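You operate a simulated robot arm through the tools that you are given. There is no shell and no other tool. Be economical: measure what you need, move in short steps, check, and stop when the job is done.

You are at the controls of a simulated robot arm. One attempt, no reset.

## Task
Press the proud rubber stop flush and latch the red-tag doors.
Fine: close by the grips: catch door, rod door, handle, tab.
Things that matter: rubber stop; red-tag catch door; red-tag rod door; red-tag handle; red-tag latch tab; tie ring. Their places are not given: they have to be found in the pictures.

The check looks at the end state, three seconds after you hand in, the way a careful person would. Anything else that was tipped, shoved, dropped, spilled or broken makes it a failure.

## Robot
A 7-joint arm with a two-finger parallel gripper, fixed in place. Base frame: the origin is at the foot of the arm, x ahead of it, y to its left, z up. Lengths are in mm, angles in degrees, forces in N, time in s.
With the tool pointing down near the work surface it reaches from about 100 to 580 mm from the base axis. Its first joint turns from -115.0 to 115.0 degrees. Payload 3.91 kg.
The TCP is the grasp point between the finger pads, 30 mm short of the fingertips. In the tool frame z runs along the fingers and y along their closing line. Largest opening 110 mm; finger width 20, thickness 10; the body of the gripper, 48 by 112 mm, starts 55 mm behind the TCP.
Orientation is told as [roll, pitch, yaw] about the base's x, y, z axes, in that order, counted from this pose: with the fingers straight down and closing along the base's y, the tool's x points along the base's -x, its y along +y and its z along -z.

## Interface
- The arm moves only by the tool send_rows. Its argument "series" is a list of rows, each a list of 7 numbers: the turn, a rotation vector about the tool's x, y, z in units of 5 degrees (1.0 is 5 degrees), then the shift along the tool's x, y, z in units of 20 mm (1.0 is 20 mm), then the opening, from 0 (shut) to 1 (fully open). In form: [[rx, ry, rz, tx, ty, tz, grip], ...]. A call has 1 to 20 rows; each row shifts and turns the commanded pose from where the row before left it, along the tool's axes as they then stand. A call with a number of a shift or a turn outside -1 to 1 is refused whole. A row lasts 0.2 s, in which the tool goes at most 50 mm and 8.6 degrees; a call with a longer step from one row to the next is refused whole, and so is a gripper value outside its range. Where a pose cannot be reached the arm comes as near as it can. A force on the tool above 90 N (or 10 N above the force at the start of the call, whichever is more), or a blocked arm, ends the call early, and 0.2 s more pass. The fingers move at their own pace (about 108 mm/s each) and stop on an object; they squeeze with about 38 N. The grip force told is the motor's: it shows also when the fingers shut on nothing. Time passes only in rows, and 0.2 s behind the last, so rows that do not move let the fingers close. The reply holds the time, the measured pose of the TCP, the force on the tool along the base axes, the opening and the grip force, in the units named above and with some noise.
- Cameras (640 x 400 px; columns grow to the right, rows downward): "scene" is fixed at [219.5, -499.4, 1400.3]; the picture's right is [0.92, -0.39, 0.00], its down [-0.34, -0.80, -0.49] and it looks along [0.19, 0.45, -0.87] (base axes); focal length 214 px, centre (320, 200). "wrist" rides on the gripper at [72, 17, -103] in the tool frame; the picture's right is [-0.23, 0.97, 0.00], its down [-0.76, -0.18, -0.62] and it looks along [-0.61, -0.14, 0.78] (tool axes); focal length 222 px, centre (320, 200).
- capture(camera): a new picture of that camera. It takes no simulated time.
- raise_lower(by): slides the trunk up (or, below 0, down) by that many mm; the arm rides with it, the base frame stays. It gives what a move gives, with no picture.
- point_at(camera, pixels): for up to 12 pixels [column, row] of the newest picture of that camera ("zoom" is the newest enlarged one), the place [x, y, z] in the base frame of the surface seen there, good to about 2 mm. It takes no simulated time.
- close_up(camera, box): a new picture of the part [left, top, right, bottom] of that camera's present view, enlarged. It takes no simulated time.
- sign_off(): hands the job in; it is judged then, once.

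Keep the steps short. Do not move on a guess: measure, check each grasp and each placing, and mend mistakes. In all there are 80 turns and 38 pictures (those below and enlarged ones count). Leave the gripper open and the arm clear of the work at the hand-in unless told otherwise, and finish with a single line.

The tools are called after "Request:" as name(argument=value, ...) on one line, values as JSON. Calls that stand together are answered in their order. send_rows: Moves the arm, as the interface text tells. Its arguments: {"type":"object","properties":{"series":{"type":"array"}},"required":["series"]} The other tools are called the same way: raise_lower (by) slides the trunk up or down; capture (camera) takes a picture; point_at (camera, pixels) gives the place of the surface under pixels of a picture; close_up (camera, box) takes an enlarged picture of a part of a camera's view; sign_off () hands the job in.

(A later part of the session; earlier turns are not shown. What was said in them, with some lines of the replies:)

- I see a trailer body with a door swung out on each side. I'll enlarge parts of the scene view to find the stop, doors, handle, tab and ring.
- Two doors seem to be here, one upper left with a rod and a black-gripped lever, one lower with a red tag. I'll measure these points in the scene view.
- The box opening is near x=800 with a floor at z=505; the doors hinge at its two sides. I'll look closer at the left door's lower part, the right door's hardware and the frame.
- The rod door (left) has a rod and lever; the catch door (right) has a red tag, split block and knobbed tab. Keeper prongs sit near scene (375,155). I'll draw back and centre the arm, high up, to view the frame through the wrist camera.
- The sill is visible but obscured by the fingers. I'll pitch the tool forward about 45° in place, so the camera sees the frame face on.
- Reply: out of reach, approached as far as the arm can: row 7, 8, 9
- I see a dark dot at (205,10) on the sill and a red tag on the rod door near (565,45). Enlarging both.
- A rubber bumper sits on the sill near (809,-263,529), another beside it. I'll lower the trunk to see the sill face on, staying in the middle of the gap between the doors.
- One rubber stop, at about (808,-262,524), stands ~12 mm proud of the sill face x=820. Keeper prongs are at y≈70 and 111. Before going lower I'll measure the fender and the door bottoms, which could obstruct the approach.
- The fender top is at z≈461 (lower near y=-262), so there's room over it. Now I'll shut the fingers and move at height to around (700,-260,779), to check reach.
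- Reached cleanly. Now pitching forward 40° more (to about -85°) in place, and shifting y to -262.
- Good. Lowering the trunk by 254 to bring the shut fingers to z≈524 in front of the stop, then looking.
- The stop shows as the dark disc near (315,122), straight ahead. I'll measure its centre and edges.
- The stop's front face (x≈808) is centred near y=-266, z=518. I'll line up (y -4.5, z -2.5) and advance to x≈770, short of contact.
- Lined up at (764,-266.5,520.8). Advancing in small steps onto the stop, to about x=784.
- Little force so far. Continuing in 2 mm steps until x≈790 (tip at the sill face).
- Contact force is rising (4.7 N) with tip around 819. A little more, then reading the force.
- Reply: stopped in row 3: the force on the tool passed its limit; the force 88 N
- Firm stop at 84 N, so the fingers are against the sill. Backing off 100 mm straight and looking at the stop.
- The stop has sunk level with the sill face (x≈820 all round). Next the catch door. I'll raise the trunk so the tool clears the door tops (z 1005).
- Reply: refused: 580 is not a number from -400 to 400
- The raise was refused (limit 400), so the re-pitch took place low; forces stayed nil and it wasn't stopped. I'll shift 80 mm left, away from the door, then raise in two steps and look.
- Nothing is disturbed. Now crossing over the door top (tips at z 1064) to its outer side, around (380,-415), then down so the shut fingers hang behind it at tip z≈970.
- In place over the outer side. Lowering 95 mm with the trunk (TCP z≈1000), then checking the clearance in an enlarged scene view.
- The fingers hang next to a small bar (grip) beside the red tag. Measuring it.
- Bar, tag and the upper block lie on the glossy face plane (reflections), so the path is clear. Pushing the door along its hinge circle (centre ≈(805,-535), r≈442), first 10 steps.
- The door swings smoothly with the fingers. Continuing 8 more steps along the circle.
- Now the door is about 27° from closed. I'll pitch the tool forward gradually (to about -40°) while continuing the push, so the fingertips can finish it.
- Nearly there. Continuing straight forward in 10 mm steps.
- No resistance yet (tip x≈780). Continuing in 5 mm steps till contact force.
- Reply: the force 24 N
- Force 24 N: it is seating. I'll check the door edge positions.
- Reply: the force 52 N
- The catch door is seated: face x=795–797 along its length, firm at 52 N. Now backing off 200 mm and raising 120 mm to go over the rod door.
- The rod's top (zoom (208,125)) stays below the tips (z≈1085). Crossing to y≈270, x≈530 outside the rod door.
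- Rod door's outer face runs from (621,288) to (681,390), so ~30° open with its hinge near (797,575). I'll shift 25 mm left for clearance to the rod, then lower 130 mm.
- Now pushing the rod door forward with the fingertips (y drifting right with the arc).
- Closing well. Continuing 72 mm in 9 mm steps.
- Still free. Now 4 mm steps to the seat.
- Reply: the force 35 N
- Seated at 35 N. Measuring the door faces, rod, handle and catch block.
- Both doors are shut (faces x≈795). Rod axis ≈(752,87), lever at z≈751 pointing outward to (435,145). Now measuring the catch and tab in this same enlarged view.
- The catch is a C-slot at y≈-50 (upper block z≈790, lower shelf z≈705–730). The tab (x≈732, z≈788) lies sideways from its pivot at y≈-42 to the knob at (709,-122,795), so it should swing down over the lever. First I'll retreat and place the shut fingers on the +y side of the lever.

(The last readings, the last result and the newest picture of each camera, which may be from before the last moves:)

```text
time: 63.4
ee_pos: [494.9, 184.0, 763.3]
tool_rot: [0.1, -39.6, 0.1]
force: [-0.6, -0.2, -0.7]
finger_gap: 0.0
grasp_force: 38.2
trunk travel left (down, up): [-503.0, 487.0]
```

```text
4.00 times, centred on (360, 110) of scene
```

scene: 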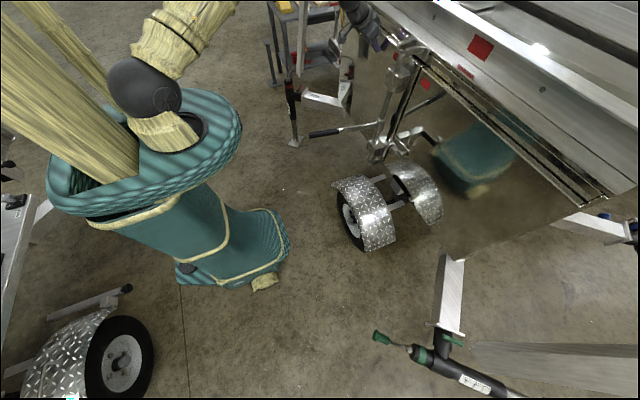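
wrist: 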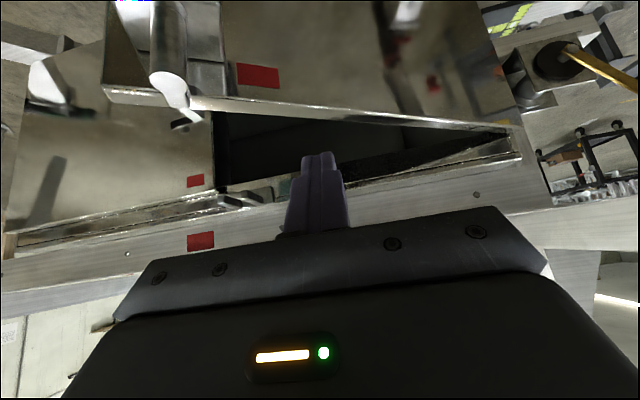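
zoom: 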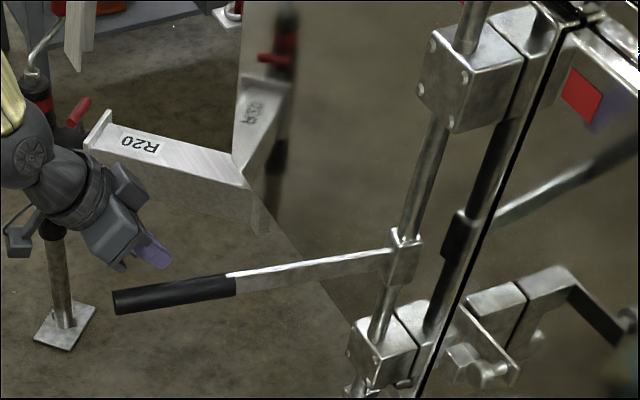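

The fingertips are on the far (+y) side of the grip, clear by ~30 mm. Pushing the lever round its circle (centre (752,87), r≈264), first 10 steps.

Request:
send_rows(series=[[0, 0, 0, 0.256, -0.943, -0.212, 0], [0, 0, 0, 0.2, -0.965, -0.166, 0], [0, 0, 0, 0.143, -0.983, -0.119, 0], [0, 0, 0, 0.085, -0.994, -0.071, 0], [0, 0, 0, 0.027, -0.999, -0.022, 0], [0, 0, 0, -0.031, -0.999, 0.026, 0], [0, 0, 0, -0.09, -0.993, 0.075, 0], [0, 0, 0, -0.147, -0.982, 0.122, 0], [0, 0, 0, -0.205, -0.964, 0.17, 0], [0, 0, 0, -0.26, -0.942, 0.215, 0]])

Request:
capture(camera="scene")

```text
time: 65.6
ee_pos: [495.6, -11.8, 763.3]
tool_rot: [0.2, -39.6, 0.1]
force: [-0.4, 0.1, 0.1]
finger_gap: 0.0
grasp_force: 38.2
trunk travel left (down, up): [-503.0, 487.0]
```

```text
7 pictures are left
```

scene: 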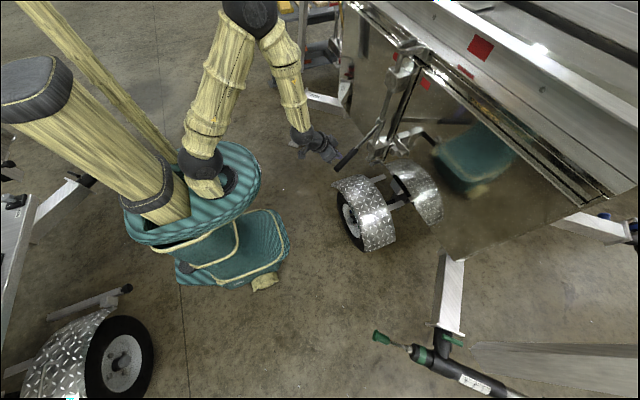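

The lever is swinging. Measuring it to confirm contact geometry.

Request:
point_at(camera="scene", pixels=[[341, 165], [350, 155], [362, 140], [375, 126], [336, 158]])

```text
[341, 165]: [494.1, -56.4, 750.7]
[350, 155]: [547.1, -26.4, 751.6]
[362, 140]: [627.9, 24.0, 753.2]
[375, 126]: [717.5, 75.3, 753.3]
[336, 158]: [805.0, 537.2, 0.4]
```

Contact is good (lever at ~210°, finger just behind). Continuing 9 steps, drifting out to r≈284 so the gripper's body will clear the tab knob.

Request:
send_rows(series=[[0, 0, 0, -0.232, -0.961, 0.192, 0], [0, 0, 0, -0.288, -0.935, 0.239, 0], [0, 0, 0, -0.342, -0.904, 0.283, 0], [0, 0, 0, -0.394, -0.868, 0.327, 0], [0, 0, 0, -0.444, -0.827, 0.367, 0], [0, 0, 0, -0.49, -0.78, 0.406, 0], [0, 0, 0, -0.534, -0.73, 0.442, 0], [0, 0, 0, -0.575, -0.674, 0.477, 0], [0, 0, 0, -0.613, -0.617, 0.508, 0]])

```text
time: 67.6
ee_pos: [597.5, -157.0, 764.1]
tool_rot: [0.1, -39.5, 0.0]
force: [0.4, 1.1, 0.4]
finger_gap: 0.0
grasp_force: 37.9
trunk travel left (down, up): [-503.0, 487.0]
```

Request:
send_rows(series=[[0, 0, 0, -0.68, -0.469, 0.563, 0], [0, 0, 0, -0.704, -0.407, 0.583, 0], [0, 0, 0, -0.724, -0.342, 0.6, 0], [0, 0, 0, -0.37, -0.14, 0.307, 0]])

Request:
close_up(camera="scene", box=[340, 80, 500, 180])

```text
time: 68.6
ee_pos: [663.2, -183.9, 762.9]
tool_rot: [0.1, -39.6, 0.0]
force: [-0.3, 0.1, -0.3]
finger_gap: 0.2
grasp_force: 37.8
trunk travel left (down, up): [-503.0, 487.0]
```

```text
4.00 times, centred on (420, 130) of scene
```

zoom: 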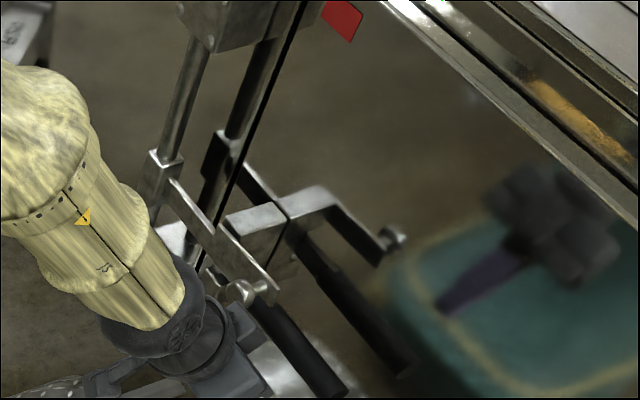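

The lever is passing below the tab toward the slot. Measuring.

Request:
point_at(camera="zoom", pixels=[[300, 345], [330, 380], [270, 310], [185, 200], [195, 215], [238, 290], [270, 290], [215, 232], [250, 220], [240, 270]])

```text
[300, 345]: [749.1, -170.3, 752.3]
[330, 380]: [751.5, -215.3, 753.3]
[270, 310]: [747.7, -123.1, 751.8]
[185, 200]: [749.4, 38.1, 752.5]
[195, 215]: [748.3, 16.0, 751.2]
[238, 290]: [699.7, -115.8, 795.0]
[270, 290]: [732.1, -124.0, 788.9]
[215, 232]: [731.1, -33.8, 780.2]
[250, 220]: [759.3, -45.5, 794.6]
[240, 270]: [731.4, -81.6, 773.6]
```

The lever already lies parallel to the door (x≈749–751 along it). I'll confirm it's fully home by a gentle push: y 15 mm further right, then forward in small steps.

Request:
send_rows(series=[[0, 0, 0, 0, -0.75, 0, 0], [0, 0, 0, -0.308, 0, 0.255, 0], [0, 0, 0, -0.308, 0, 0.255, 0], [0, 0, 0, -0.308, 0, 0.255, 0], [0, 0, 0, -0.308, 0, 0.255, 0], [0, 0, 0, -0.308, 0, 0.255, 0], [0, 0, 0, -0.15, 0, 0.128, 0], [0, 0, 0, -0.15, 0, 0.128, 0]])

```text
time: 70.4
ee_pos: [709.5, -199.1, 762.7]
tool_rot: [0.1, -39.6, 0.1]
force: [0.6, 0.2, -0.4]
finger_gap: 0.0
grasp_force: 37.5
trunk travel left (down, up): [-503.0, 487.0]
```

Request:
send_rows(series=[[0, 0, 0, -0.115, 0, 0.096, 0], [0, 0, 0, -0.115, 0, 0.096, 0], [0, 0, 0, -0.115, 0, 0.096, 0], [0, 0, 0, -0.077, 0, 0.064, 0], [0, 0, 0, -0.077, 0, 0.064, 0]])

Request:
point_at(camera="scene", pixels=[[415, 168], [422, 175], [386, 130], [388, 134]])

```text
time: 71.6
ee_pos: [717.8, -199.1, 763.8]
tool_rot: [0.1, -39.3, 0.0]
force: [-51.8, 5.6, 9.6]
finger_gap: 0.2
grasp_force: 37.7
trunk travel left (down, up): [-503.0, 487.0]
```

```text
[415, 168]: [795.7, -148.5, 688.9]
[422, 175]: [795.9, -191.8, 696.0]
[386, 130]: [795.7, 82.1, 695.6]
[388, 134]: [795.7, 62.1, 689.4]
```

Blocked firmly at 52 N: the lever is home. Now for the tab: retreat 80 mm, then pitch to horizontal (~-85°), so the fingers can lie over the knob.

Request:
send_rows(series=[[0, 0, 0, 0.77, 0, -0.638, 0], [0, 0, 0, 0.77, 0, -0.638, 0], [0, 0, 0, 0.77, 0, -0.638, 0], [0, 0, 0, 0.77, 0, -0.638, 0], [0, -1, 0, 0, 0, 0, 0], [0, -1, 0, 0, 0, 0, 0], [0, -1, 0, 0, 0, 0, 0], [0, -1, 0, 0, 0, 0, 0], [0, -1, 0, 0, 0, 0, 0], [0, -1, 0, 0, 0, 0, 0], [0, -1, 0, 0, 0, 0, 0], [0, -1, 0, 0, 0, 0, 0], [0, -1, 0, 0, 0, 0, 0], [0, -1, 0, 0, 0, 0, 0]])

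Request:
raise_lower(by=75)

Request:
close_up(camera="scene", box=[360, 90, 456, 150])

Request:
point_at(camera="zoom", pixels=[[180, 240], [220, 270], [250, 310], [260, 340], [240, 340], [290, 250], [200, 300], [240, 360], [220, 350], [280, 330], [280, 360], [300, 390]])

```text
time: 74.6
ee_pos: [643.4, -197.4, 762.2]
tool_rot: [8.1, -89.6, -8.1]
force: [-0.5, -0.8, -0.1]
finger_gap: 0.0
grasp_force: 37.6
trunk travel left (down, up): [-503.0, 487.0]
```

```text
time: 75.7
ee_pos: [642.7, -198.9, 837.4]
tool_rot: [8.0, -89.5, -7.8]
force: [0.1, 0.3, 0.2]
finger_gap: 0.0
grasp_force: 38.1
trunk travel left (down, up): [-578.0, 412.0]
```

```text
6.67 times, centred on (408, 120) of scene
```

zoom: 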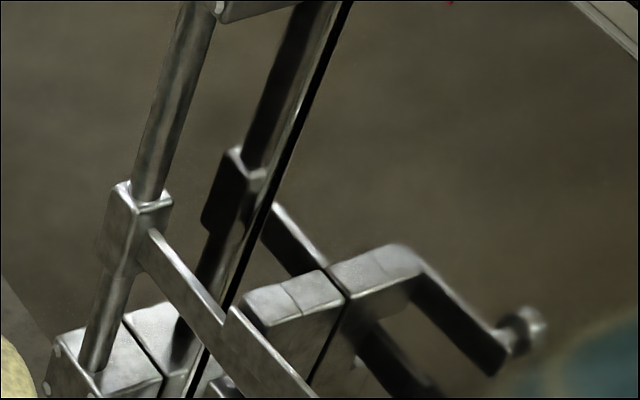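

```text
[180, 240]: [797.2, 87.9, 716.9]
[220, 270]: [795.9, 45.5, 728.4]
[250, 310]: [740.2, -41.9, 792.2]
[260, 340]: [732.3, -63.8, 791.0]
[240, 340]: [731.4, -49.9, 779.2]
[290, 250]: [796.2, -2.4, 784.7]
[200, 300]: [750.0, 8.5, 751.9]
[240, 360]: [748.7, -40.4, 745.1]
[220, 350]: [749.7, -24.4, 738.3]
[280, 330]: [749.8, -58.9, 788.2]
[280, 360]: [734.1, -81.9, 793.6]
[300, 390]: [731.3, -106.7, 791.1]
```

The tool is horizontal (pitch ≈-90°). The tab plate is at x≈732, top z≈791, pivot end near y≈-40. Moving over the knob: y +78, then forward 45 mm (tips to x≈718, z≈837).

Request:
send_rows(series=[[0, 0, 0, 0, 0.975, 0, 0], [0, 0, 0, 0, 0.975, 0, 0], [0, 0, 0, 0, 0.975, 0, 0], [0, 0, 0, 0, 0.975, 0, 0], [0, 0, 0, 0, 0, 0.75, 0], [0, 0, 0, 0, 0, 0.75, 0], [0, 0, 0, 0, 0, 0.75, 0]])

```text
time: 77.3
ee_pos: [687.8, -120.9, 837.9]
tool_rot: [5.1, -89.4, -5.2]
force: [0.7, 0.2, 0.5]
finger_gap: 0.0
grasp_force: 37.4
trunk travel left (down, up): [-578.0, 412.0]
```

Now pressing down onto the knob and beginning the swing (pivot ≈(y -42, z 782), r≈84).

Request:
send_rows(series=[[0, 0, 0, 0.65, 0, 0, 0], [0, 0, 0, 0.65, 0, 0, 0], [0, 0, 0, 0.477, -0.151, 0, 0], [0, 0, 0, 0.491, -0.094, 0, 0], [0, 0, 0, 0.499, -0.035, 0, 0], [0, 0, 0, 0.499, 0.024, 0, 0], [0, 0, 0, 0.493, 0.083, 0, 0]])

Request:
close_up(camera="scene", box=[345, 95, 473, 175])

Request:
point_at(camera="zoom", pixels=[[240, 260], [255, 285], [270, 305], [285, 330], [240, 300], [220, 290], [260, 340], [300, 350]])

```text
time: 78.9
ee_pos: [685.6, -122.4, 763.6]
tool_rot: [8.4, -89.6, -8.3]
force: [-0.1, -0.6, 0.0]
finger_gap: 0.0
grasp_force: 37.6
trunk travel left (down, up): [-578.0, 412.0]
```

```text
5.00 times, centred on (409, 135) of scene
```

zoom: 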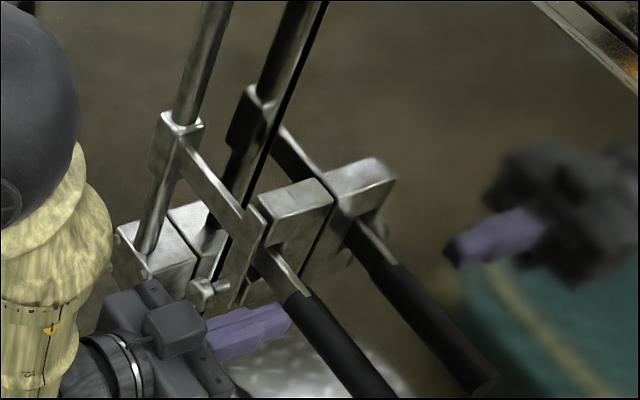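

```text
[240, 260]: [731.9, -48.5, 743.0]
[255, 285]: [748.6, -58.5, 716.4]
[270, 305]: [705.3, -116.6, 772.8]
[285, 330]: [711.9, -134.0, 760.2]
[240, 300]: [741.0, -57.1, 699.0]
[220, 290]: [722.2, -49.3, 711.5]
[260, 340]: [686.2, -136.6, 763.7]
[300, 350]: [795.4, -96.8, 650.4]
```

The tab has already swung down in front of the lever. Checking its angle with points on the plate and knob.

Request:
point_at(camera="zoom", pixels=[[200, 290], [207, 287], [195, 287], [252, 215], [232, 285], [225, 270], [245, 240], [236, 300], [240, 220], [262, 225]])

```text
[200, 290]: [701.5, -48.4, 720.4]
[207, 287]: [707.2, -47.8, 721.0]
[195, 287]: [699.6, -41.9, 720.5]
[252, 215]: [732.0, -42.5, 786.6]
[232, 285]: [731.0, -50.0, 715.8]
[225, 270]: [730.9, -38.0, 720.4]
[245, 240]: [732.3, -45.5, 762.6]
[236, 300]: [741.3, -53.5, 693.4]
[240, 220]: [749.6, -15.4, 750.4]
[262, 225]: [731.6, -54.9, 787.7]
```

The tab is vertical (right edge y -55 at the top, -50 at the bottom; knob at y≈-45, z≈720), covering the lever in its slot. Retreating straight back, then opening the gripper.

Request:
send_rows(series=[[0, 0, 0, 0, 0, -1, 0], [0, 0, 0, 0, 0, -1, 0], [0, 0, 0, 0, 0, -1, 0], [0, 0, 0, 0, 0, -1, 0], [0, 0, 0, 0, 0, -1, 0], [0, 0, 0, 0, 0, -1, 0], [0, 0, 0, 0, 0, -1, 0], [0, 0, 0, 0, 0, 0, 1], [0, 0, 0, 0, 0, 0, 1], [0, 0, 0, 0, 0, 0, 1], [0, 0, 0, 0, 0, 0, 1]])

Request:
close_up(camera="scene", box=[340, 20, 500, 180])

Request:
capture(camera="scene")

Request:
point_at(camera="zoom", pixels=[[250, 230], [280, 265], [300, 300], [320, 330], [350, 120], [280, 100], [330, 180], [450, 230], [240, 200], [275, 275]])

```text
time: 81.3
ee_pos: [546.4, -124.5, 762.9]
tool_rot: [7.9, -89.5, -7.9]
force: [-0.4, 0.3, -0.1]
finger_gap: 109.8
grasp_force: 0.1
trunk travel left (down, up): [-578.0, 412.0]
```

```text
2.50 times, centred on (420, 100) of scene
```

zoom: 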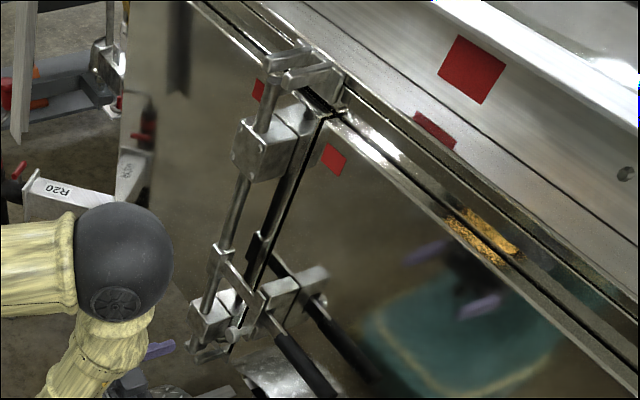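

```text
2 pictures are left
```

scene: 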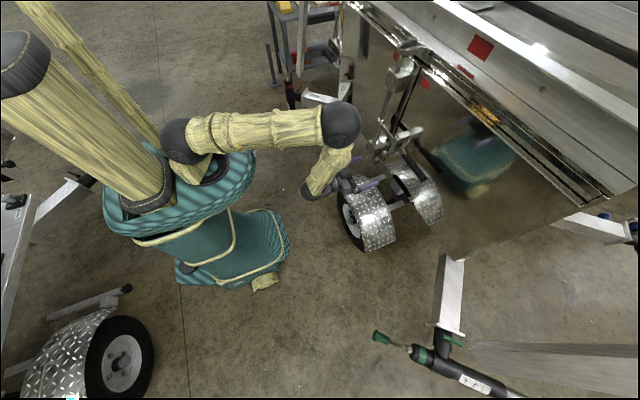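

```text
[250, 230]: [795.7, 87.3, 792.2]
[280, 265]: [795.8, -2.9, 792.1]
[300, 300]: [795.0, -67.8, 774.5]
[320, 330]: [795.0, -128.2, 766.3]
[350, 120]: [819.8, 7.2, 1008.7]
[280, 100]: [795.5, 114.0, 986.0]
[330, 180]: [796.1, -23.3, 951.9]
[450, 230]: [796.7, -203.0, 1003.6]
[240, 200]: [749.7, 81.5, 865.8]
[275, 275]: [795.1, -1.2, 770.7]
```

Doors are level (x≈795–796 both) with the rod's top cam in its keeper. A last check of the lever and tab positions.

Request:
point_at(camera="zoom", pixels=[[290, 350], [315, 385], [225, 265], [235, 332], [252, 305], [230, 335]])

```text
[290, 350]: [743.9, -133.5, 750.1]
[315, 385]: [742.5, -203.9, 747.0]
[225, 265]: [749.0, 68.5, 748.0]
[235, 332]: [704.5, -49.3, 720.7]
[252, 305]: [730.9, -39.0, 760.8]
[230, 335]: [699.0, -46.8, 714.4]
```

The lever lies along the door behind the tab, the tab hangs vertical, both doors are shut, and the arm is clear with the gripper open. Handing in.

Request:
sign_off()

```text
The job is handed in.
```

I pressed the rubber stop flush, closed the catch and rod doors, swung the handle home, turned the latch tab down over it, and left the tie ring untouched.
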